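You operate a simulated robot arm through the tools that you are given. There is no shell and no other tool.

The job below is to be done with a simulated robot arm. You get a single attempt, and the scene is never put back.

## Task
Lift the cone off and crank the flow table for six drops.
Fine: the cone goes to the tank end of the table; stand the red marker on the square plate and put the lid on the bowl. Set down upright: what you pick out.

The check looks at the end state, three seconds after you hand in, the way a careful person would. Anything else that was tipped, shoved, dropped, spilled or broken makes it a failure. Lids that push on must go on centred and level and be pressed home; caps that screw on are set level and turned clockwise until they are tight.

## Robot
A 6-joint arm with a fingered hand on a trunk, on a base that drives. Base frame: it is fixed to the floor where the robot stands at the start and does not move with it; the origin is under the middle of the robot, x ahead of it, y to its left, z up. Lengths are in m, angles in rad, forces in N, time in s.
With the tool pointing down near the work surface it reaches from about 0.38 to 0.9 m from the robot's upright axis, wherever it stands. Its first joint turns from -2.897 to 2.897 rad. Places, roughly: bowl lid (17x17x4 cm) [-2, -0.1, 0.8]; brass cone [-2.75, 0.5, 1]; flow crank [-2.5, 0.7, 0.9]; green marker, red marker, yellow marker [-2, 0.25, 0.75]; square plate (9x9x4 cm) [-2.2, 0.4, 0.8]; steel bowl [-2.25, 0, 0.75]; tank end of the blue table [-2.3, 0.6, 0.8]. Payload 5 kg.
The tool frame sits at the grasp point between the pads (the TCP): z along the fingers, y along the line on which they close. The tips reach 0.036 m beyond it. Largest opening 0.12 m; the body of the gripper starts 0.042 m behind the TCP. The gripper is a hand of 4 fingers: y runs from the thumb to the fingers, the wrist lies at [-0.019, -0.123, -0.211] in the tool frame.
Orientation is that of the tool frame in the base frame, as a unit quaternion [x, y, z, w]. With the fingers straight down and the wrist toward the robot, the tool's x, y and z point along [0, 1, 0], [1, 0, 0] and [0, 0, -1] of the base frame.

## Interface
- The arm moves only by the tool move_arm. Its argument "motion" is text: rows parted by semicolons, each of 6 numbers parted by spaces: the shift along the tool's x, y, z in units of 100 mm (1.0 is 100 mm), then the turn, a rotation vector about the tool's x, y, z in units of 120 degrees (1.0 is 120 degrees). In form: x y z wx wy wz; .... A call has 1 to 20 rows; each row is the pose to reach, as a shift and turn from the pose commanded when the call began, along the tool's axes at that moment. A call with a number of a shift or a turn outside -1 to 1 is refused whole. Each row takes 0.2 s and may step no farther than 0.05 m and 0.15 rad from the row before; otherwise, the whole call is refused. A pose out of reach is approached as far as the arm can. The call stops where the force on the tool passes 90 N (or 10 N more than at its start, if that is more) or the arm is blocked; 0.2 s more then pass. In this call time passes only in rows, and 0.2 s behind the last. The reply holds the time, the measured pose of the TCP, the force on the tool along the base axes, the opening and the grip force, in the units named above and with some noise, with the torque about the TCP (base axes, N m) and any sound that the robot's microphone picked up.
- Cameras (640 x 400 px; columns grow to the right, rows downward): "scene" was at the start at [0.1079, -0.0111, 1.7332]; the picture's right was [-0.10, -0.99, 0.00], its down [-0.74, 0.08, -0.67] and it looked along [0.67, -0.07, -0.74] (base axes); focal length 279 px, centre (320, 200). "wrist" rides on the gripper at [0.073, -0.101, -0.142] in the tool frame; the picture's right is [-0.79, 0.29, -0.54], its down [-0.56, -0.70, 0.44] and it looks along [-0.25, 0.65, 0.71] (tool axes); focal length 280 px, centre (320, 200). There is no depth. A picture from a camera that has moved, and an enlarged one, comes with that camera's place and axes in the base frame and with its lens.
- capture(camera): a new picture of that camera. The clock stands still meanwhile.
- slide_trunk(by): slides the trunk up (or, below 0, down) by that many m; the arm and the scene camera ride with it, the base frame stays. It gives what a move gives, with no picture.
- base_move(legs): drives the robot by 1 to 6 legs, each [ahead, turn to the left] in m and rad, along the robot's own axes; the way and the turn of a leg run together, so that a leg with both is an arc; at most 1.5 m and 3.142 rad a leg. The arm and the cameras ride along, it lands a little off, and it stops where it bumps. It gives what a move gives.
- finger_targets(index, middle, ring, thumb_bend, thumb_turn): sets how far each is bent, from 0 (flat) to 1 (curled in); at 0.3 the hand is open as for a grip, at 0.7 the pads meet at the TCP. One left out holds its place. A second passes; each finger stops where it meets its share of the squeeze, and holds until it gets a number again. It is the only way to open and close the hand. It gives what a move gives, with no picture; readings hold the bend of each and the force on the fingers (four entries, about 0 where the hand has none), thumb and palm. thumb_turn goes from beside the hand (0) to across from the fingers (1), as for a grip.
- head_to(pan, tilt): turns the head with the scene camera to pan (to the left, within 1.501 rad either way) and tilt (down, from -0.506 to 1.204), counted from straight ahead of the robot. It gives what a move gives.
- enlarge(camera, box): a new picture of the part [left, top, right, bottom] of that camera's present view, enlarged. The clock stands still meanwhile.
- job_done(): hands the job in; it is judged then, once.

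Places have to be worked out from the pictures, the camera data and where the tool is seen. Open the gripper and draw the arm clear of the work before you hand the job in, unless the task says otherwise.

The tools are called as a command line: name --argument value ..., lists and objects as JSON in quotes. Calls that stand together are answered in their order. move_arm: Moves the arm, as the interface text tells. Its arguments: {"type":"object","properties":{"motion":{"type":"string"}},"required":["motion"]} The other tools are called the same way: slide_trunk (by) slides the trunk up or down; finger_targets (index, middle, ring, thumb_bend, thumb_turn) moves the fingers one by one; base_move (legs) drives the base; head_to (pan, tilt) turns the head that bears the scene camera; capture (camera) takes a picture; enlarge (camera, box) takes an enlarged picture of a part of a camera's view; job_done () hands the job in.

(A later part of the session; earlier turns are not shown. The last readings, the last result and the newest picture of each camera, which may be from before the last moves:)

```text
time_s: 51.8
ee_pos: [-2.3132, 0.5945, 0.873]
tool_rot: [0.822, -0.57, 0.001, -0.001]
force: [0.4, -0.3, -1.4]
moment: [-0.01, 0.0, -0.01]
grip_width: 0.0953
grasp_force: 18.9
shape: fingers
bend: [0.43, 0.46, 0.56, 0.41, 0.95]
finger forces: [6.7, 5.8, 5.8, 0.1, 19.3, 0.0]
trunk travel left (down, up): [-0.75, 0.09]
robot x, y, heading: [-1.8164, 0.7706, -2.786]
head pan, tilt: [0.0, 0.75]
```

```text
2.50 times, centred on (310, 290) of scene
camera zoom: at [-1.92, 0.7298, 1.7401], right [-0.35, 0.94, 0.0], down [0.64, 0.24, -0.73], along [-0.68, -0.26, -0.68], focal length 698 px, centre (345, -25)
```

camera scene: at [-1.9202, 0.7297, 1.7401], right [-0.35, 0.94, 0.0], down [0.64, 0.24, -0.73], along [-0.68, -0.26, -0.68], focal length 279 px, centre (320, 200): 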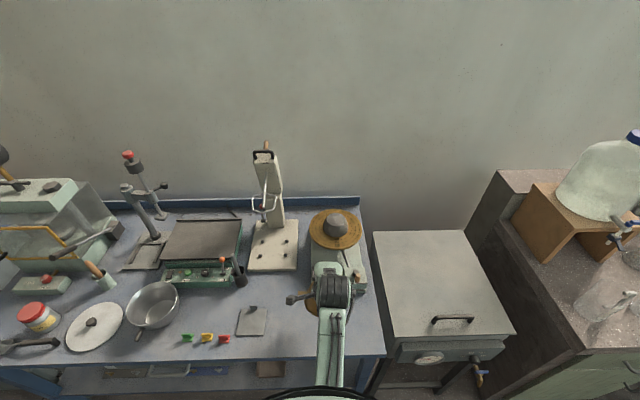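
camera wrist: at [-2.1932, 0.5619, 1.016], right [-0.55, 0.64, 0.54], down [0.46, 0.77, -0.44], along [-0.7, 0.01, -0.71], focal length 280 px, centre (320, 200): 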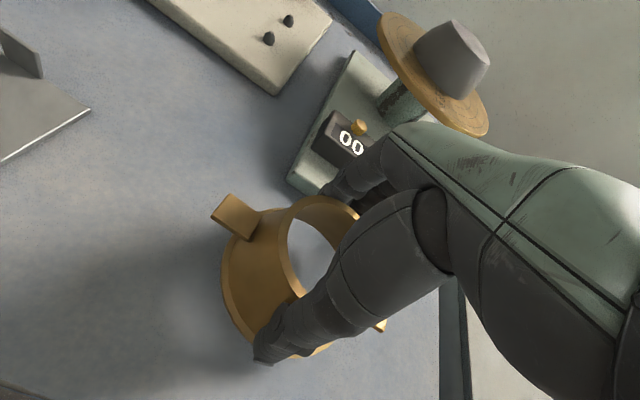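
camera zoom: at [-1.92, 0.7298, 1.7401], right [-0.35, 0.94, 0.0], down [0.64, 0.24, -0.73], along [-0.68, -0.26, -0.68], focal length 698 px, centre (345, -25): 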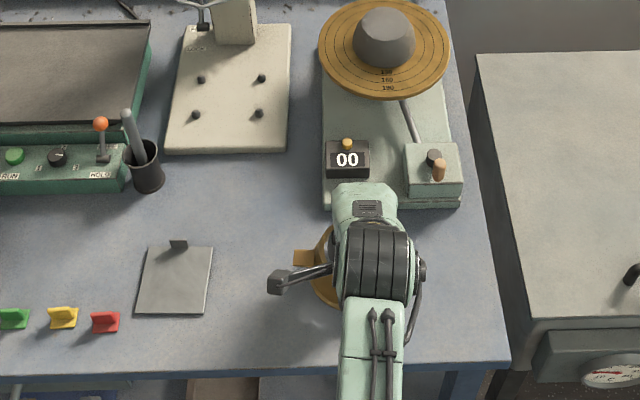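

The spot is clear. I'll lower another 22 mm, then creep in small steps watching the vertical force for contact.

move_arm --motion "0 0 0.1 0 0 0; 0 0 0.18 0 0 0; 0 0 0.22 0 0 0"

move_arm --motion "0 0 0.02 0 0 0; 0 0 0.04 0 0 0"

move_arm --motion "0 0 0.02 0 0 0; 0 0 0.03 0 0 0"

```text
time_s: 52.6
ee_pos: [-2.3125, 0.5943, 0.8516]
tool_rot: [0.822, -0.569, 0.0, -0.001]
force: [0.5, -0.2, -2.8]
moment: [-0.01, 0.04, 0.04]
grip_width: 0.095
grasp_force: 18.5
shape: fingers
bend: [0.43, 0.46, 0.56, 0.41, 0.95]
finger forces: [6.7, 5.9, 5.8, 0.0, 19.3, 0.0]
trunk travel left (down, up): [-0.75, 0.09]
robot x, y, heading: [-1.8119, 0.7736, -2.779]
head pan, tilt: [0.0, 0.75]
```

```text
time_s: 53.2
ee_pos: [-2.3122, 0.5937, 0.8473]
tool_rot: [0.822, -0.569, 0.0, 0.0]
force: [1.4, -0.7, -1.7]
moment: [-0.02, 0.01, -0.02]
grip_width: 0.0953
grasp_force: 18.6
shape: fingers
bend: [0.43, 0.46, 0.56, 0.41, 0.95]
finger forces: [6.7, 5.8, 5.8, 0.0, 19.3, 0.1]
trunk travel left (down, up): [-0.75, 0.09]
robot x, y, heading: [-1.8117, 0.7689, -2.784]
head pan, tilt: [0.0, 0.75]
```

```text
time_s: 53.8
ee_pos: [-2.3132, 0.5945, 0.847]
tool_rot: [0.822, -0.569, 0.0, 0.001]
force: [1.2, 0.0, 3.6]
moment: [-0.02, 0.23, -0.01]
grip_width: 0.0953
grasp_force: 19.8
shape: fingers
bend: [0.43, 0.46, 0.56, 0.41, 0.95]
finger forces: [7.1, 6.3, 6.4, 0.0, 20.6, 0.0]
trunk travel left (down, up): [-0.75, 0.09]
robot x, y, heading: [-1.8152, 0.7719, -2.781]
head pan, tilt: [0.0, 0.75]
```

Contact (force now +3.6 N upward): the cone rests on the table. I'll open the hand.

finger_targets --index 0.3 --middle 0.3 --ring 0.3 --thumb_bend 0.3

capture --camera "wrist"

```text
time_s: 54.8
ee_pos: [-2.3134, 0.5951, 0.8454]
tool_rot: [0.822, -0.57, 0.0, 0.001]
force: [-0.1, -1.0, -0.1]
moment: [0.0, 0.01, 0.01]
grip_width: 0.1231
grasp_force: 0.1
shape: fingers
bend: [0.3, 0.3, 0.3, 0.3, 0.97]
finger forces: [0.0, 0.0, 0.0, 0.0, 0.0, 0.0]
trunk travel left (down, up): [-0.75, 0.09]
robot x, y, heading: [-1.8161, 0.7729, -2.782]
head pan, tilt: [0.0, 0.75]
```

```text
taken
camera wrist: at [-2.1928, 0.5625, 0.988], right [-0.55, 0.64, 0.54], down [0.46, 0.77, -0.44], along [-0.7, 0.01, -0.71], focal length 280 px, centre (320, 200)
```

wrist: 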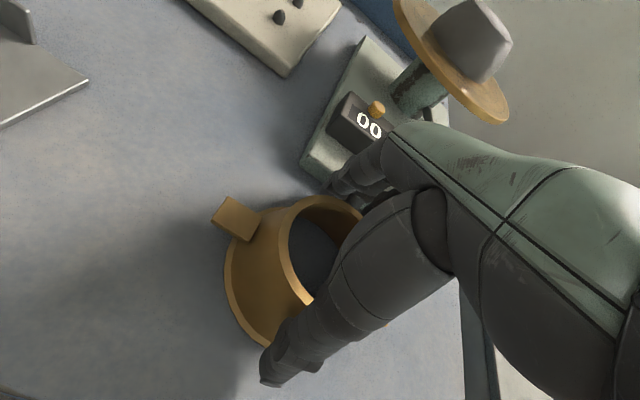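

The hand is open with no forces on the fingers; the cone stands upright. I'll raise straight up 20 cm.

move_arm --motion "0 0 -0.2 0 0 0; 0 0 -0.5 0 0 0; 0 0 -0.8 0 0 0; 0 0 -1.0 0 0 0"

move_arm --motion "0 0 -0.4 0 0 0; 0 0 -0.8 0 0 0; 0 0 -1.0 0 0 0"

capture --camera "wrist"

capture --camera "scene"

```text
time_s: 55.8
ee_pos: [-2.3137, 0.5952, 0.9454]
tool_rot: [0.822, -0.569, 0.0, 0.0]
force: [0.4, 0.5, -0.3]
moment: [0.03, 0.0, 0.0]
grip_width: 0.1234
grasp_force: 0.1
shape: fingers
bend: [0.3, 0.3, 0.3, 0.3, 0.97]
finger forces: [0.0, 0.1, 0.0, 0.0, 0.0, 0.1]
trunk travel left (down, up): [-0.75, 0.09]
robot x, y, heading: [-1.8135, 0.7715, -2.781]
head pan, tilt: [0.0, 0.75]
```

```text
time_s: 56.6
ee_pos: [-2.312, 0.5953, 1.046]
tool_rot: [0.822, -0.57, 0.001, -0.001]
force: [-0.4, -0.2, 0.0]
moment: [-0.02, 0.03, 0.0]
grip_width: 0.1231
grasp_force: 0.0
shape: fingers
bend: [0.3, 0.3, 0.3, 0.3, 0.97]
finger forces: [0.0, 0.1, 0.0, 0.1, 0.1, 0.0]
trunk travel left (down, up): [-0.75, 0.09]
robot x, y, heading: [-1.81, 0.7749, -2.785]
head pan, tilt: [0.0, 0.75]
```

```text
taken
camera wrist: at [-2.1931, 0.5628, 1.1883], right [-0.55, 0.64, 0.54], down [0.46, 0.77, -0.44], along [-0.7, 0.01, -0.72], focal length 280 px, centre (320, 200)
```

wrist: 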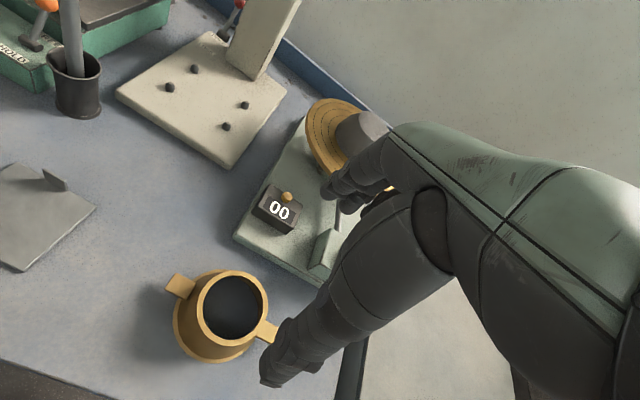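

```text
taken
camera scene: at [-1.9199, 0.7299, 1.7401], right [-0.35, 0.94, 0.0], down [0.64, 0.24, -0.73], along [-0.68, -0.26, -0.68], focal length 279 px, centre (320, 200)
```

scene: 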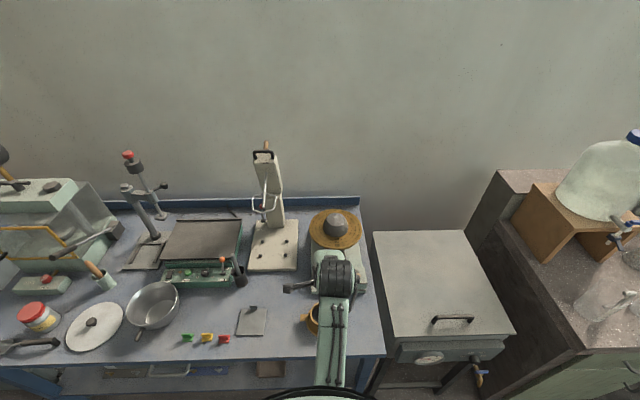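

The cone stands upright near (-2.31, 0.60). I judge the crank hub at about (-2.480, 0.656) and the peg at (-2.440, 0.670), peg from z≈0.888 to 0.928. I'll move the hand over it partially and check with the wrist camera.

move_arm --motion "-0.3 0.1 0 0 0 0; -0.6 0.2 0 0 0 0; -0.8 0.35 0 0 0 0; -0.95 0.5 0 0 0 0"

capture --camera "wrist"

enlarge --camera "scene" --box '[280, 230, 400, 330]'

```text
time_s: 57.6
ee_pos: [-2.3944, 0.6663, 1.0461]
tool_rot: [0.822, -0.569, 0.0, -0.001]
force: [-1.1, 0.9, -0.2]
moment: [-0.01, -0.02, -0.04]
grip_width: 0.1233
grasp_force: 0.0
shape: fingers
bend: [0.3, 0.3, 0.3, 0.3, 0.97]
finger forces: [0.0, 0.0, 0.0, 0.0, 0.0, 0.0]
trunk travel left (down, up): [-0.75, 0.09]
robot x, y, heading: [-1.8117, 0.7713, -2.779]
head pan, tilt: [0.0, 0.75]
```

```text
taken
camera wrist: at [-2.2744, 0.6345, 1.1881], right [-0.55, 0.64, 0.54], down [0.46, 0.77, -0.44], along [-0.7, 0.01, -0.72], focal length 280 px, centre (320, 200)
```

wrist: 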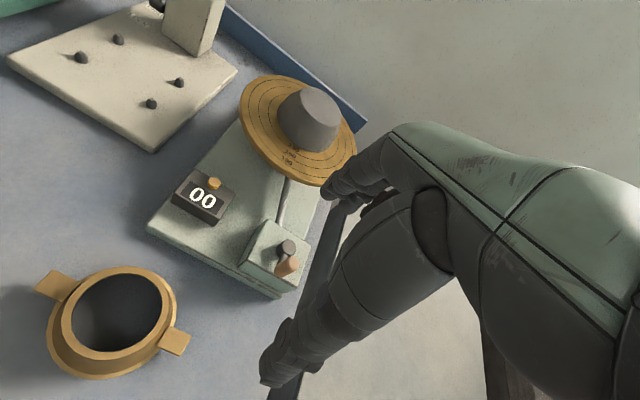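

```text
4.00 times, centred on (340, 280) of scene
camera zoom: at [-1.9212, 0.7305, 1.74], right [-0.35, 0.94, 0.0], down [0.64, 0.24, -0.73], along [-0.68, -0.26, -0.68], focal length 1117 px, centre (240, -120)
```

zoom: 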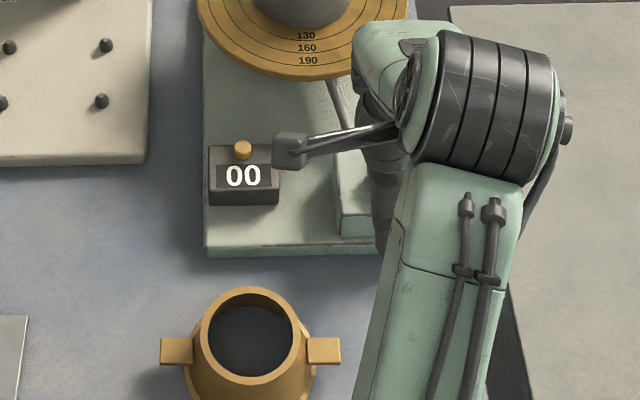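

The wrist camera sees the crank from another angle. I'll enlarge that to see hub, peg and arm.

enlarge --camera "wrist" --box '[220, 200, 348, 300]'

```text
4.00 times, centred on (284, 250) of wrist
camera zoom: at [-2.2744, 0.6345, 1.1881], right [-0.55, 0.64, 0.54], down [0.46, 0.77, -0.44], along [-0.7, 0.01, -0.72], focal length 1122 px, centre (464, 0)
```

zoom: 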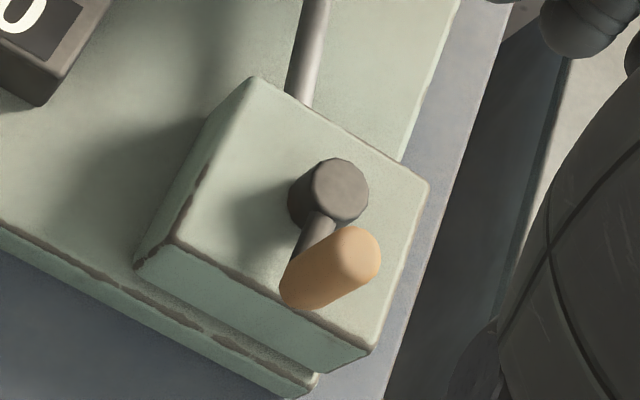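

The crank is a vertical hub with a short arm and a vertical peg, radius ≈37 mm; the two cameras agree on its place within 4 mm. I'll check the finger layout in the wrist view before approaching.

enlarge --camera "wrist" --box '[300, 130, 444, 220]'

```text
4.44 times, centred on (372, 175) of wrist
camera zoom: at [-2.2744, 0.6345, 1.1881], right [-0.55, 0.64, 0.54], down [0.46, 0.77, -0.44], along [-0.7, 0.01, -0.72], focal length 1246 px, centre (89, 311)
```

zoom: 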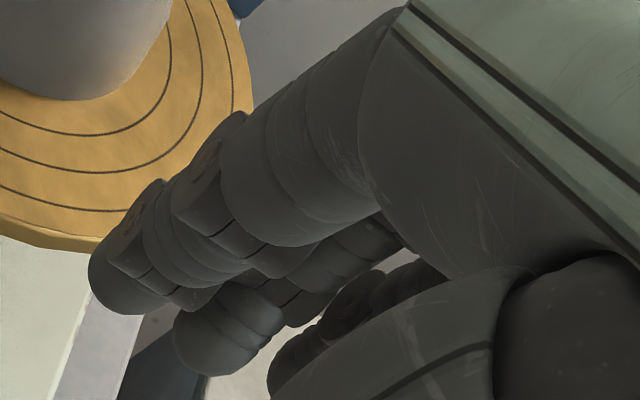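

Three fingertips sit at tool x ≈ +0.008, −0.014, −0.034, so the peg at x≈0 will be held by index, middle and thumb. I'll move over the peg and lower partway.

move_arm --motion "-0.1 0.2 0 0 0 0; -0.2 0.42 0 0 0 0; -0.2 0.42 0.3 0 0 0; -0.2 0.42 0.6 0 0 0"

capture --camera "wrist"

enlarge --camera "wrist" --box '[220, 150, 400, 390]'

```text
time_s: 58.6
ee_pos: [-2.4385, 0.6702, 0.9855]
tool_rot: [0.822, -0.569, -0.001, 0.0]
force: [-1.0, 0.0, -0.2]
moment: [0.02, -0.01, 0.0]
grip_width: 0.1233
grasp_force: 0.0
shape: fingers
bend: [0.3, 0.3, 0.3, 0.3, 0.97]
finger forces: [0.1, 0.1, 0.0, 0.1, 0.0, 0.1]
trunk travel left (down, up): [-0.75, 0.09]
robot x, y, heading: [-1.8113, 0.7719, -2.781]
head pan, tilt: [0.0, 0.75]
```

```text
taken
camera wrist: at [-2.3192, 0.6384, 1.1272], right [-0.55, 0.64, 0.54], down [0.46, 0.77, -0.44], along [-0.7, 0.01, -0.71], focal length 280 px, centre (320, 200)
```

wrist: 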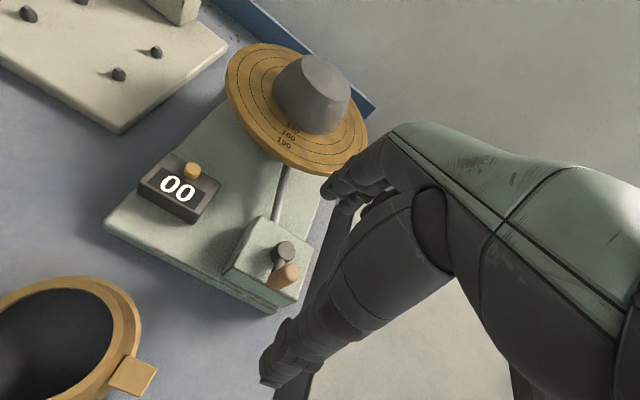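

```text
1.67 times, centred on (310, 270) of wrist
camera zoom: at [-2.3192, 0.6384, 1.1272], right [-0.55, 0.64, 0.54], down [0.46, 0.77, -0.44], along [-0.7, 0.01, -0.71], focal length 467 px, centre (337, 83)
```

zoom: 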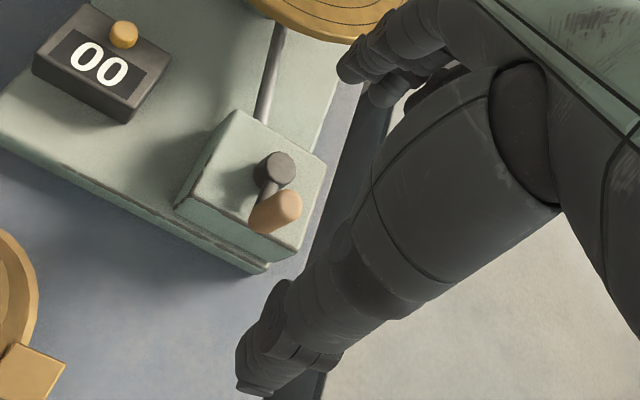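

The peg is within a millimetre or two of the tool axis. I'll lower to TCP z≈0.932 so the tips stay just above the hub and arm.

move_arm --motion "0 0 0.2 0 0 0; 0 0 0.4 0 0 0; 0 0 0.54 0 0 0"

enlarge --camera "wrist" --box '[220, 150, 400, 390]'

enlarge --camera "scene" --box '[280, 210, 400, 310]'

```text
time_s: 59.4
ee_pos: [-2.4392, 0.6707, 0.9316]
tool_rot: [0.822, -0.57, 0.0, 0.0]
force: [-0.1, 0.7, -0.2]
moment: [0.0, 0.02, 0.01]
grip_width: 0.123
grasp_force: 0.0
shape: fingers
bend: [0.3, 0.3, 0.3, 0.3, 0.97]
finger forces: [0.0, 0.1, 0.1, 0.1, 0.0, 0.0]
trunk travel left (down, up): [-0.75, 0.09]
robot x, y, heading: [-1.8143, 0.773, -2.785]
head pan, tilt: [0.0, 0.75]
```

```text
1.67 times, centred on (310, 270) of wrist
camera zoom: at [-2.3192, 0.6375, 1.0741], right [-0.55, 0.64, 0.54], down [0.46, 0.77, -0.44], along [-0.7, 0.01, -0.71], focal length 467 px, centre (337, 83)
```

zoom: 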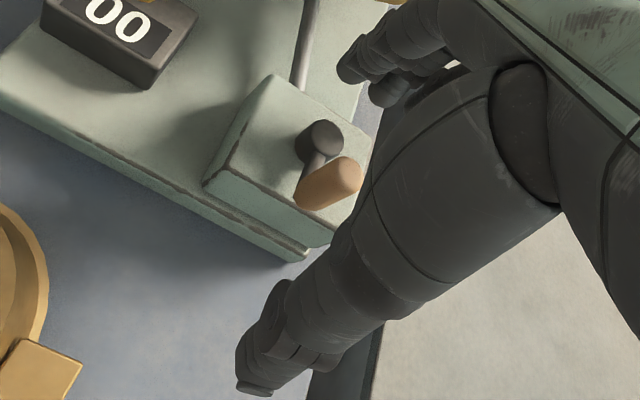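

```text
4.00 times, centred on (340, 260) of scene
camera zoom: at [-1.9197, 0.7299, 1.7401], right [-0.35, 0.94, 0.0], down [0.64, 0.24, -0.73], along [-0.68, -0.26, -0.68], focal length 1117 px, centre (240, -40)
```

zoom: 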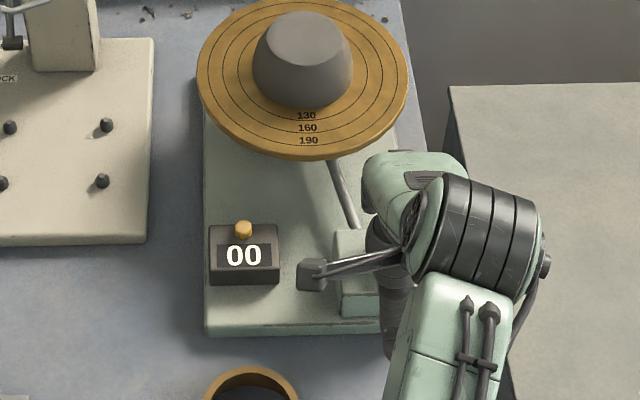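

Everything agrees: hub 37 mm ahead of the peg, top ≈0.882. I'll lower 6 mm and close thumb, index and middle on the peg, ring half bent.

move_arm --motion "0 0 0.06 0 0 0"

finger_targets --index 0.7 --middle 0.7 --ring 0.5 --thumb_bend 0.7

enlarge --camera "wrist" --box '[220, 120, 400, 390]'

```text
time_s: 59.8
ee_pos: [-2.4407, 0.6711, 0.9268]
tool_rot: [0.822, -0.57, 0.001, 0.0]
force: [-0.3, -0.2, 0.5]
moment: [0.01, -0.02, -0.02]
grip_width: 0.1234
grasp_force: 0.0
shape: fingers
bend: [0.3, 0.3, 0.3, 0.3, 0.97]
finger forces: [0.0, 0.0, 0.1, 0.0, 0.1, 0.0]
trunk travel left (down, up): [-0.75, 0.09]
robot x, y, heading: [-1.8104, 0.7735, -2.784]
head pan, tilt: [0.0, 0.75]
```

```text
time_s: 60.8
ee_pos: [-2.44, 0.6698, 0.9262]
tool_rot: [0.822, -0.57, 0.0, 0.001]
force: [-4.3, -2.2, -0.8]
moment: [-0.05, 0.14, 0.05]
grip_width: 0.0106
grasp_force: 2.7
shape: fingers
bend: [0.67, 0.68, 0.5, 0.7, 0.97]
finger forces: [2.8, 3.0, 0.1, 0.0, 0.5, 0.1]
trunk travel left (down, up): [-0.75, 0.09]
robot x, y, heading: [-1.8151, 0.7723, -2.782]
head pan, tilt: [0.0, 0.75]
```

```text
1.48 times, centred on (310, 255) of wrist
camera zoom: at [-2.3202, 0.6374, 1.0682], right [-0.55, 0.64, 0.54], down [0.46, 0.77, -0.44], along [-0.7, 0.01, -0.71], focal length 415 px, centre (335, 118)
```

zoom: 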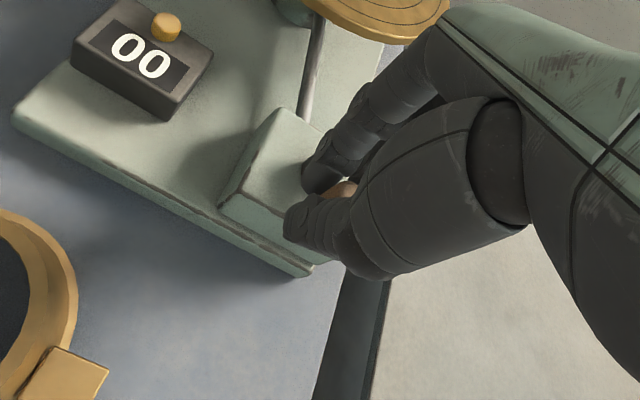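

The fingers are on the peg but the thumb only just touches (0.5 N). I'll squeeze further.

finger_targets --index 0.85 --middle 0.85 --thumb_bend 0.85

enlarge --camera "wrist" --box '[220, 120, 400, 390]'

```text
time_s: 61.8
ee_pos: [-2.4397, 0.6713, 0.9244]
tool_rot: [0.822, -0.569, 0.0, -0.001]
force: [-4.2, -3.4, -4.9]
moment: [-0.04, 0.16, 0.07]
grip_width: 0.0003
grasp_force: 3.8
shape: fingers
bend: [0.72, 0.67, 0.5, 0.78, 0.96]
finger forces: [0.0, 7.7, 0.0, 0.0, 0.0, 0.1]
trunk travel left (down, up): [-0.75, 0.09]
robot x, y, heading: [-1.8126, 0.7699, -2.779]
head pan, tilt: [0.0, 0.75]
```

```text
1.48 times, centred on (310, 255) of wrist
camera zoom: at [-2.3199, 0.6373, 1.0677], right [-0.55, 0.64, 0.54], down [0.46, 0.77, -0.44], along [-0.7, 0.01, -0.72], focal length 415 px, centre (335, 118)
```

zoom: 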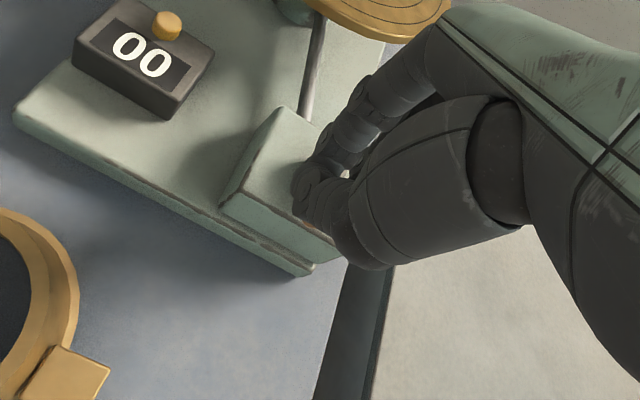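

The thumb and index have met beside the peg, so the peg sits off to the right of their line. I'll open again and look where the peg is now.

finger_targets --index 0.5 --middle 0.45 --ring 0.45 --thumb_bend 0.5

enlarge --camera "wrist" --box '[220, 120, 400, 390]'

```text
time_s: 62.8
ee_pos: [-2.4385, 0.6705, 0.9252]
tool_rot: [0.822, -0.569, 0.001, 0.0]
force: [1.1, -0.6, 0.8]
moment: [0.0, -0.03, 0.0]
grip_width: 0.0638
grasp_force: 0.0
shape: fingers
bend: [0.5, 0.45, 0.45, 0.5, 0.97]
finger forces: [0.1, 0.0, 0.1, 0.0, 0.0, 0.0]
trunk travel left (down, up): [-0.75, 0.09]
robot x, y, heading: [-1.8118, 0.7713, -2.779]
head pan, tilt: [0.0, 0.75]
```

```text
1.48 times, centred on (310, 255) of wrist
camera zoom: at [-2.3193, 0.6378, 1.0683], right [-0.55, 0.64, 0.54], down [0.46, 0.77, -0.44], along [-0.7, 0.01, -0.71], focal length 415 px, centre (335, 118)
```

zoom: 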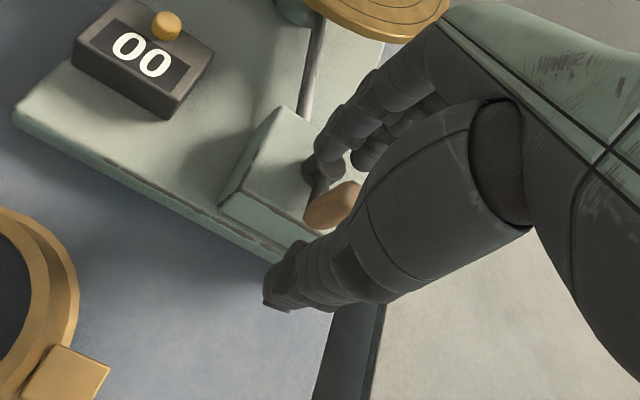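

The peg is undisturbed; thumb and index close along the line x≈+0.007 in the tool frame. I'll shift the hand 7 mm to the right so the peg lies on that line, then pinch again.

move_arm --motion "-0.07 0 0 0 0 0"

finger_targets --index 0.75 --middle 0.75 --ring 0.5 --thumb_bend 0.75 --thumb_turn 1.0

enlarge --camera "wrist" --box '[220, 120, 400, 390]'

```text
time_s: 63.2
ee_pos: [-2.4415, 0.6767, 0.9261]
tool_rot: [0.822, -0.569, -0.001, 0.0]
force: [-0.3, -0.4, -0.3]
moment: [-0.02, -0.02, 0.0]
grip_width: 0.064
grasp_force: 0.1
shape: fingers
bend: [0.5, 0.45, 0.45, 0.5, 0.97]
finger forces: [0.0, 0.0, 0.1, 0.0, 0.0, 0.0]
trunk travel left (down, up): [-0.75, 0.09]
robot x, y, heading: [-1.8166, 0.7731, -2.782]
head pan, tilt: [0.0, 0.75]
```

```text
time_s: 64.2
ee_pos: [-2.4409, 0.6763, 0.926]
tool_rot: [0.823, -0.569, 0.001, 0.0]
force: [0.7, 0.4, -2.8]
moment: [0.03, 0.03, -0.02]
grip_width: 0.0156
grasp_force: 8.7
shape: fingers
bend: [0.64, 0.75, 0.5, 0.69, 1.0]
finger forces: [7.7, 0.0, 0.0, 0.0, 9.8, 0.0]
trunk travel left (down, up): [-0.75, 0.09]
robot x, y, heading: [-1.8101, 0.7734, -2.781]
head pan, tilt: [0.0, 0.75]
```

```text
1.48 times, centred on (310, 255) of wrist
camera zoom: at [-2.3218, 0.6447, 1.0678], right [-0.55, 0.64, 0.54], down [0.46, 0.77, -0.44], along [-0.7, 0.01, -0.71], focal length 415 px, centre (335, 118)
```

zoom: 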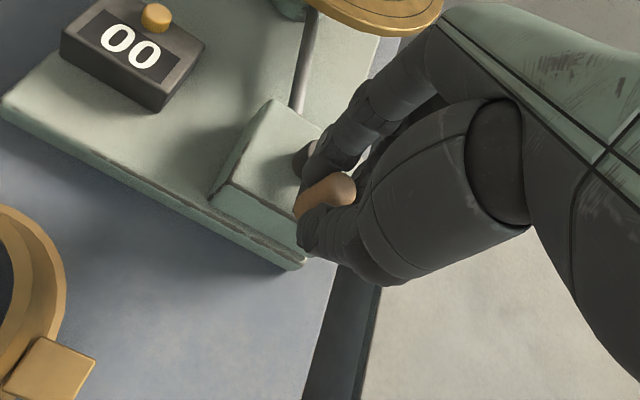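

Now the peg is pinched between thumb (9.8 N) and index (7.7 N), with the middle finger beside it. I'll try the first 30° clockwise (peg from the near side toward the left) and read the forces.

move_arm --motion "0.064 0.006 0 0 0 0; 0.127 0.022 0 0 0 0; 0.185 0.05 0 0 0 0"

enlarge --camera "wrist" --box '[220, 120, 400, 390]'

```text
time_s: 65.0
ee_pos: [-2.4391, 0.6574, 0.9253]
tool_rot: [0.822, -0.569, 0.0, 0.0]
force: [5.8, 2.3, -0.4]
moment: [0.04, -0.1, -0.03]
grip_width: 0.0147
grasp_force: 9.2
shape: fingers
bend: [0.64, 0.75, 0.5, 0.69, 1.0]
finger forces: [5.5, 1.8, 0.1, 0.0, 11.6, 0.0]
trunk travel left (down, up): [-0.75, 0.09]
robot x, y, heading: [-1.8115, 0.7712, -2.782]
head pan, tilt: [0.0, 0.75]
```

```text
1.48 times, centred on (310, 255) of wrist
camera zoom: at [-2.3193, 0.6252, 1.0681], right [-0.55, 0.64, 0.54], down [0.46, 0.77, -0.44], along [-0.7, 0.01, -0.71], focal length 415 px, centre (335, 118)
```

zoom: 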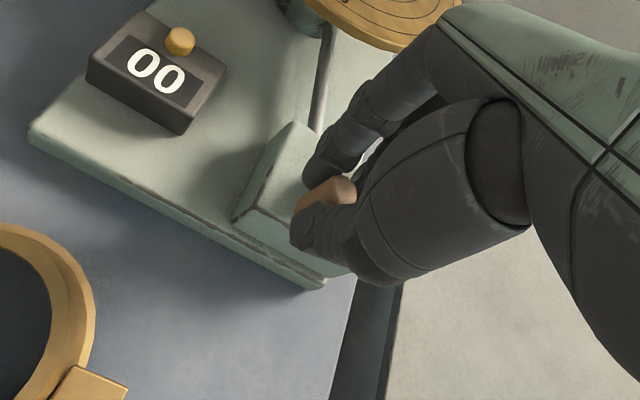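

The peg follows freely with the pinch (small radial load only). I'll continue clockwise to about 110° and check.

move_arm --motion "0.056 0.04 0 0 0 0; 0.106 0.086 0 0 0 0; 0.144 0.14 0 0 0 0; 0.172 0.2 0 0 0 0; 0.19 0.265 0 0 0 0; 0.195 0.33 0 0 0 0; 0.19 0.395 0 0 0 0; 0.172 0.46 0 0 0 0"

capture --camera "wrist"

```text
time_s: 66.8
ee_pos: [-2.4781, 0.6242, 0.9257]
tool_rot: [0.822, -0.569, 0.0, 0.0]
force: [4.7, -6.8, -5.6]
moment: [-0.22, -0.04, -0.14]
grip_width: 0.0088
grasp_force: 13.7
shape: fingers
bend: [0.65, 0.75, 0.5, 0.72, 0.97]
finger forces: [6.4, 6.4, 0.1, 0.0, 14.7, 0.0]
trunk travel left (down, up): [-0.75, 0.09]
robot x, y, heading: [-1.8139, 0.7717, -2.78]
head pan, tilt: [0.0, 0.75]
```

```text
taken
camera wrist: at [-2.357, 0.5916, 1.0677], right [-0.55, 0.64, 0.54], down [0.46, 0.77, -0.44], along [-0.7, 0.01, -0.71], focal length 280 px, centre (320, 200)
```

wrist: 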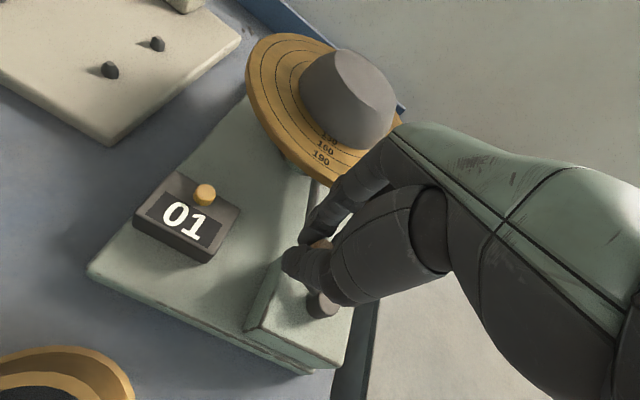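

The counter already reads 01. I'll enlarge to see how the peg sits in the pinch before going on.

enlarge --camera "wrist" --box '[220, 190, 400, 350]'

```text
2.50 times, centred on (310, 270) of wrist
camera zoom: at [-2.357, 0.5916, 1.0677], right [-0.55, 0.64, 0.54], down [0.46, 0.77, -0.44], along [-0.7, 0.01, -0.71], focal length 701 px, centre (345, 25)
```

zoom: 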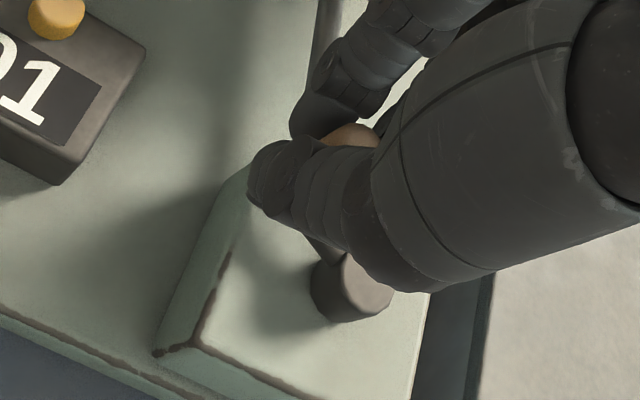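

The peg slid to between index and middle, so the true crank radius is about 35 mm, hub at (-30,-15) mm from the TCP now. I'll follow a corrected 35 mm circle to about 235° and check.

move_arm --motion "-0.03 0.053 0 0 0 0; -0.07 0.1 0 0 0 0; -0.118 0.14 0 0 0 0; -0.17 0.169 0 0 0 0; -0.228 0.189 0 0 0 0; -0.288 0.199 0 0 0 0; -0.349 0.2 0 0 0 0; -0.409 0.187 0 0 0 0; -0.466 0.166 0 0 0 0; -0.518 0.135 0 0 0 0; -0.564 0.095 0 0 0 0; -0.603 0.048 0 0 0 0"

capture --camera "wrist"

enlarge --camera "wrist" --box '[220, 190, 400, 350]'

```text
time_s: 69.4
ee_pos: [-2.5033, 0.6798, 0.9249]
tool_rot: [0.822, -0.57, 0.0, 0.0]
force: [-3.0, -6.3, -4.8]
moment: [-0.18, 0.16, -0.2]
grip_width: 0.0014
grasp_force: 18.6
shape: fingers
bend: [0.64, 0.76, 0.5, 0.76, 0.97]
finger forces: [7.2, 12.7, 0.0, 0.1, 17.6, 0.0]
trunk travel left (down, up): [-0.75, 0.09]
robot x, y, heading: [-1.8141, 0.7713, -2.782]
head pan, tilt: [0.0, 0.75]
```

```text
taken
camera wrist: at [-2.3838, 0.6472, 1.0675], right [-0.55, 0.64, 0.54], down [0.46, 0.77, -0.44], along [-0.7, 0.01, -0.71], focal length 280 px, centre (320, 200)
```

wrist: 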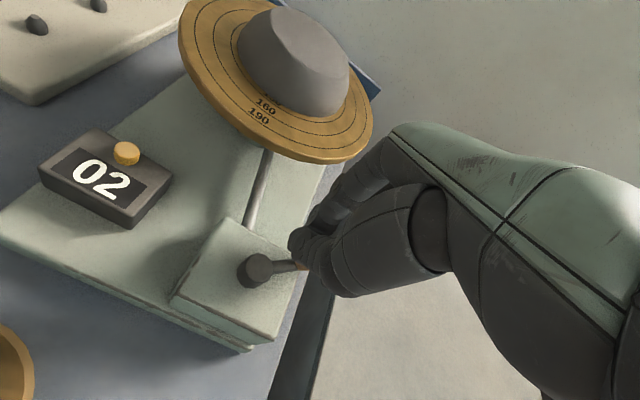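

```text
2.50 times, centred on (310, 270) of wrist
camera zoom: at [-2.3838, 0.6472, 1.0675], right [-0.55, 0.64, 0.54], down [0.46, 0.77, -0.44], along [-0.7, 0.01, -0.71], focal length 701 px, centre (345, 25)
```

zoom: 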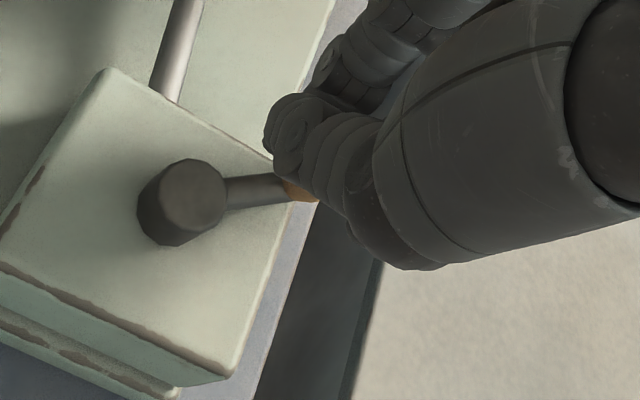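

The counter reads 02 already, so there are several drops per turn and I must count carefully. Hub is now at (+31,-19) mm from the TCP; I'll go on in 45–50° pieces and check the counter after each.

move_arm --motion "-0.022 -0.06 0 0 0 0; -0.039 -0.12 0 0 0 0; -0.046 -0.183 0 0 0 0; -0.042 -0.245 0 0 0 0; -0.026 -0.306 0 0 0 0"

capture --camera "wrist"

```text
time_s: 70.6
ee_pos: [-2.4763, 0.6962, 0.924]
tool_rot: [0.821, -0.57, 0.001, 0.0]
force: [-10.9, 14.1, -1.0]
moment: [-0.04, 0.28, -0.43]
grip_width: 0.0029
grasp_force: 26.6
shape: fingers
bend: [0.62, 0.76, 0.5, 0.77, 0.97]
finger forces: [9.2, 28.7, 0.0, 0.0, 14.7, 0.0]
trunk travel left (down, up): [-0.75, 0.09]
robot x, y, heading: [-1.813, 0.7747, -2.787]
head pan, tilt: [0.0, 0.75]
```

```text
taken
camera wrist: at [-2.3563, 0.6637, 1.0678], right [-0.55, 0.64, 0.54], down [0.46, 0.77, -0.44], along [-0.7, 0.01, -0.71], focal length 280 px, centre (320, 200)
```

wrist: 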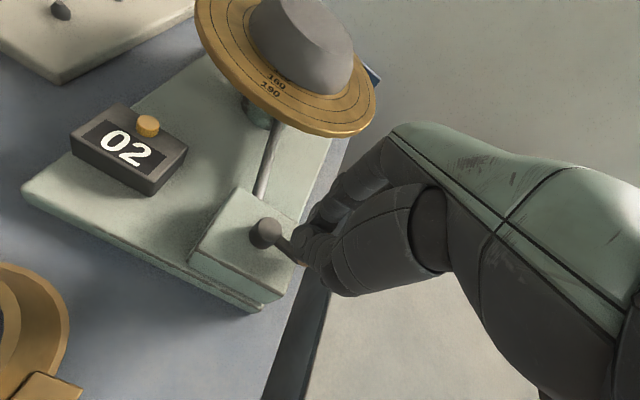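

Counter still 02, but I feel ~17 N pushing the tool to the right, so my path is a few millimetres too far left here. I'll look closely at the hub and peg.

enlarge --camera "wrist" --box '[220, 190, 400, 350]'

```text
2.50 times, centred on (310, 270) of wrist
camera zoom: at [-2.3563, 0.6637, 1.0678], right [-0.55, 0.64, 0.54], down [0.46, 0.77, -0.44], along [-0.7, 0.01, -0.71], focal length 701 px, centre (345, 25)
```

zoom: 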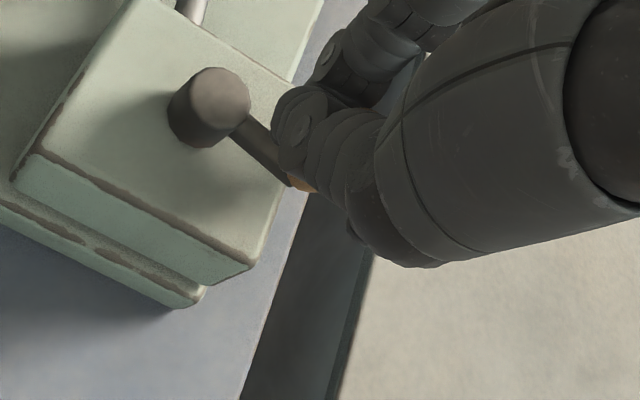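

Outward force on both sides suggests the true radius is about 41 mm rather than 36. I'll shift 4 mm to the right to relieve and read the force again.

move_arm --motion "-0.04 0 0 0 0 0"

```text
time_s: 71.0
ee_pos: [-2.4762, 0.6967, 0.9245]
tool_rot: [0.823, -0.568, 0.001, 0.0]
force: [-8.1, 6.9, 1.9]
moment: [-0.16, 0.24, -0.31]
grip_width: 0.0029
grasp_force: 24.6
shape: fingers
bend: [0.62, 0.76, 0.5, 0.77, 0.97]
finger forces: [9.2, 23.5, 0.0, 0.0, 16.3, 0.0]
trunk travel left (down, up): [-0.75, 0.09]
robot x, y, heading: [-1.8161, 0.7727, -2.779]
head pan, tilt: [0.0, 0.75]
```

The side load dropped to 9 N. I'll continue on a 38 mm circle about the re-estimated centre to about 340°, then check counter and force.

move_arm --motion "0.014 -0.065 0 0 0 0; 0.051 -0.12 0 0 0 0; 0.097 -0.168 0 0 0 0; 0.15 -0.207 0 0 0 0; 0.21 -0.236 0 0 0 0"

capture --camera "wrist"

enlarge --camera "wrist" --box '[220, 190, 400, 350]'

```text
time_s: 72.2
ee_pos: [-2.4476, 0.6842, 0.9272]
tool_rot: [0.823, -0.568, -0.001, 0.003]
force: [-3.1, 1.7, 8.1]
moment: [0.12, 0.17, -0.06]
grip_width: 0.0004
grasp_force: 17.4
shape: fingers
bend: [0.65, 0.76, 0.5, 0.77, 0.97]
finger forces: [0.1, 19.5, 0.0, 0.1, 15.4, 0.0]
trunk travel left (down, up): [-0.75, 0.09]
robot x, y, heading: [-1.8138, 0.7749, -2.78]
head pan, tilt: [0.0, 0.75]
```

```text
taken
camera wrist: at [-2.3264, 0.6519, 1.0698], right [-0.55, 0.64, 0.54], down [0.45, 0.77, -0.45], along [-0.7, 0.0, -0.71], focal length 280 px, centre (320, 200)
```

wrist: 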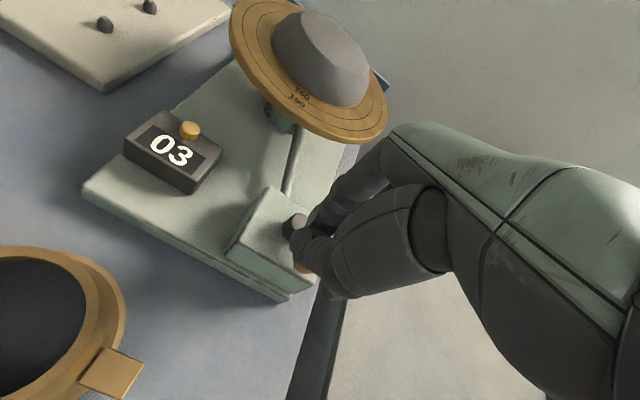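

```text
2.50 times, centred on (310, 270) of wrist
camera zoom: at [-2.3264, 0.6519, 1.0698], right [-0.55, 0.64, 0.54], down [0.45, 0.77, -0.45], along [-0.7, 0.0, -0.71], focal length 701 px, centre (345, 25)
```

zoom: 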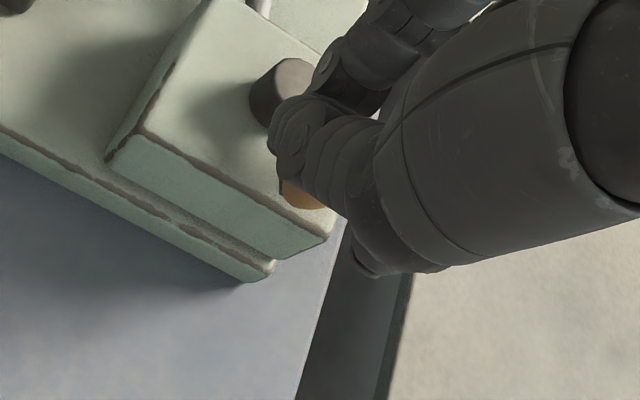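

Counter 03 at about 340°, so three drops per turn; one more full turn gives six. The peg has drifted in the grip, so I'll open slightly and re-measure peg and hub before the next turn.

finger_targets --index 0.48 --middle 0.48 --ring 0.45 --thumb_bend 0.48

enlarge --camera "wrist" --box '[220, 160, 400, 320]'

```text
time_s: 73.2
ee_pos: [-2.4475, 0.6869, 0.9234]
tool_rot: [0.822, -0.569, 0.001, 0.0]
force: [-0.1, -0.1, -0.2]
moment: [-0.01, -0.04, -0.01]
grip_width: 0.0696
grasp_force: 0.0
shape: fingers
bend: [0.48, 0.48, 0.45, 0.48, 1.0]
finger forces: [0.0, 0.0, 0.0, 0.1, 0.0, 0.0]
trunk travel left (down, up): [-0.75, 0.09]
robot x, y, heading: [-1.8147, 0.7733, -2.789]
head pan, tilt: [0.0, 0.75]
```

```text
2.50 times, centred on (310, 240) of wrist
camera zoom: at [-2.3267, 0.6536, 1.0675], right [-0.55, 0.64, 0.54], down [0.46, 0.77, -0.44], along [-0.7, 0.01, -0.72], focal length 701 px, centre (345, 100)
```

zoom: 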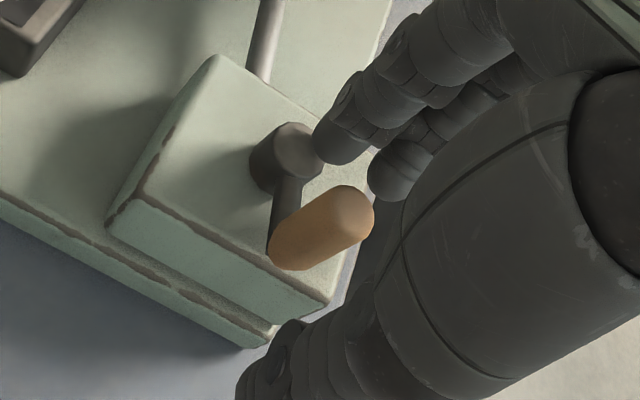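

Clear view now: peg at (+8.7, +1) mm from the TCP, hub at (+17, +36) mm; crank at ≈346°. I'll shift 4.5 mm left so the peg sits between thumb, index and middle, then pinch again.

move_arm --motion "0.045 0.01 0 0 0 0"

finger_targets --index 0.72 --middle 0.72 --ring 0.5 --thumb_bend 0.74

enlarge --camera "wrist" --box '[220, 160, 400, 320]'

```text
time_s: 73.6
ee_pos: [-2.4449, 0.6814, 0.9261]
tool_rot: [0.822, -0.569, 0.0, 0.0]
force: [-0.5, 0.8, 0.3]
moment: [-0.03, -0.03, -0.04]
grip_width: 0.0696
grasp_force: 0.1
shape: fingers
bend: [0.48, 0.48, 0.45, 0.48, 1.0]
finger forces: [0.0, 0.1, 0.1, 0.0, 0.0, 0.0]
trunk travel left (down, up): [-0.75, 0.09]
robot x, y, heading: [-1.8157, 0.7735, -2.781]
head pan, tilt: [0.0, 0.75]
```

```text
time_s: 74.6
ee_pos: [-2.4471, 0.682, 0.9243]
tool_rot: [0.822, -0.57, 0.001, -0.001]
force: [-1.1, 1.4, -3.9]
moment: [0.03, -0.03, 0.0]
grip_width: 0.0152
grasp_force: 9.1
shape: fingers
bend: [0.64, 0.71, 0.5, 0.68, 1.0]
finger forces: [7.0, 1.9, 0.0, 0.0, 9.1, 0.0]
trunk travel left (down, up): [-0.75, 0.09]
robot x, y, heading: [-1.8171, 0.7717, -2.782]
head pan, tilt: [0.0, 0.75]
```

```text
2.50 times, centred on (310, 240) of wrist
camera zoom: at [-2.3263, 0.649, 1.0675], right [-0.55, 0.64, 0.54], down [0.46, 0.77, -0.44], along [-0.7, 0.01, -0.72], focal length 701 px, centre (345, 100)
```

zoom: 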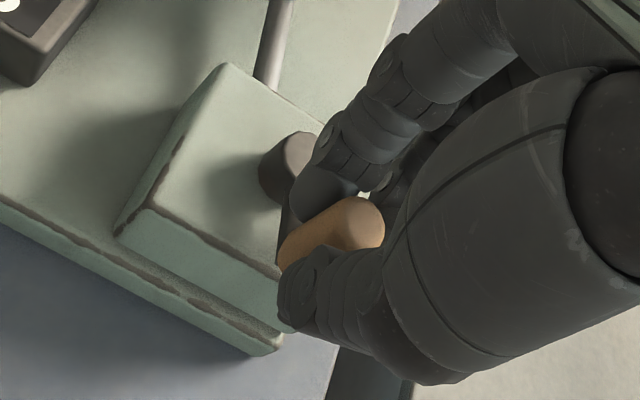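

Good pinch (thumb 9, index 7, middle 2 N). I'll crank clockwise from 346° to about 45° on a 38 mm circle and check.

move_arm --motion "0.048 -0.009 0 0 0 0; 0.099 -0.01 0 0 0 0; 0.149 -0.004 0 0 0 0; 0.197 0.006 0 0 0 0; 0.244 0.023 0 0 0 0; 0.288 0.046 0 0 0 0; 0.329 0.075 0 0 0 0; 0.365 0.108 0 0 0 0"

capture --camera "wrist"

enlarge --camera "wrist" --box '[220, 160, 400, 320]'

```text
time_s: 76.4
ee_pos: [-2.4431, 0.6428, 0.9267]
tool_rot: [0.822, -0.569, 0.001, 0.0]
force: [4.9, 3.1, -6.3]
moment: [0.02, -0.08, -0.12]
grip_width: 0.0123
grasp_force: 12.6
shape: fingers
bend: [0.64, 0.72, 0.5, 0.7, 0.99]
finger forces: [6.5, 9.7, 0.0, 0.0, 9.9, 0.0]
trunk travel left (down, up): [-0.75, 0.09]
robot x, y, heading: [-1.8144, 0.7719, -2.781]
head pan, tilt: [0.0, 0.75]
```

```text
taken
camera wrist: at [-2.3237, 0.6106, 1.0678], right [-0.55, 0.64, 0.54], down [0.46, 0.77, -0.44], along [-0.7, 0.01, -0.72], focal length 280 px, centre (320, 200)
```

wrist: 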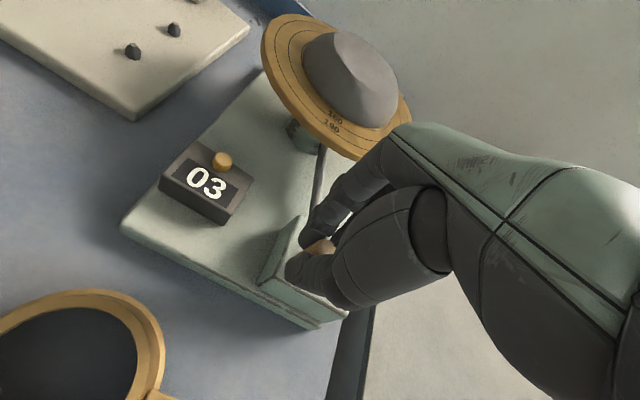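

```text
2.50 times, centred on (310, 240) of wrist
camera zoom: at [-2.3237, 0.6106, 1.0678], right [-0.55, 0.64, 0.54], down [0.46, 0.77, -0.44], along [-0.7, 0.01, -0.72], focal length 701 px, centre (345, 100)
```

zoom: 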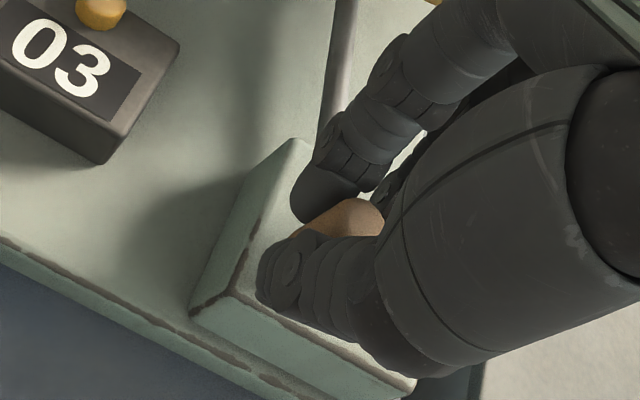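

Counter still 03 and the peg sits well in the pinch. On to about 106°.

move_arm --motion "0.031 0.039 0 0 0 0; 0.058 0.081 0 0 0 0; 0.079 0.126 0 0 0 0; 0.094 0.173 0 0 0 0; 0.102 0.222 0 0 0 0; 0.104 0.272 0 0 0 0; 0.099 0.321 0 0 0 0; 0.088 0.37 0 0 0 0"

capture --camera "wrist"

enlarge --camera "wrist" --box '[220, 160, 400, 320]'

```text
time_s: 78.2
ee_pos: [-2.4756, 0.6233, 0.9246]
tool_rot: [0.822, -0.57, 0.001, -0.001]
force: [6.1, 7.2, -9.3]
moment: [0.03, -0.14, -0.21]
grip_width: 0.0073
grasp_force: 19.2
shape: fingers
bend: [0.64, 0.72, 0.5, 0.72, 0.98]
finger forces: [5.7, 19.8, 0.1, 0.0, 13.1, 0.0]
trunk travel left (down, up): [-0.75, 0.09]
robot x, y, heading: [-1.8092, 0.7747, -2.782]
head pan, tilt: [0.0, 0.75]
```

```text
taken
camera wrist: at [-2.3551, 0.5906, 1.0675], right [-0.55, 0.64, 0.54], down [0.46, 0.77, -0.44], along [-0.7, 0.01, -0.72], focal length 280 px, centre (320, 200)
```

wrist: 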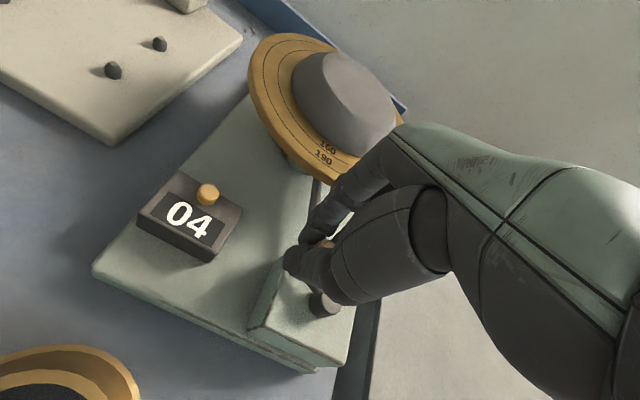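

```text
2.50 times, centred on (310, 240) of wrist
camera zoom: at [-2.3551, 0.5906, 1.0675], right [-0.55, 0.64, 0.54], down [0.46, 0.77, -0.44], along [-0.7, 0.01, -0.72], focal length 701 px, centre (345, 100)
```

zoom: 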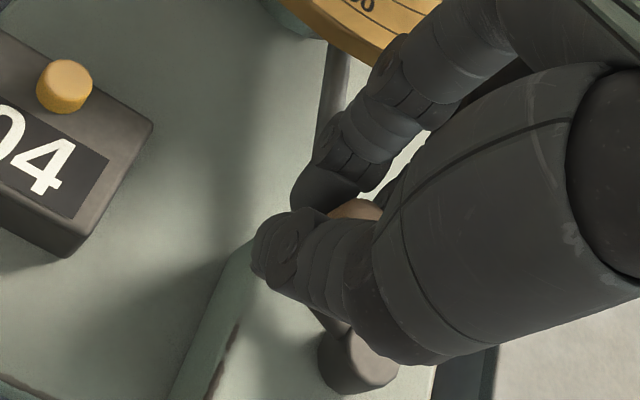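

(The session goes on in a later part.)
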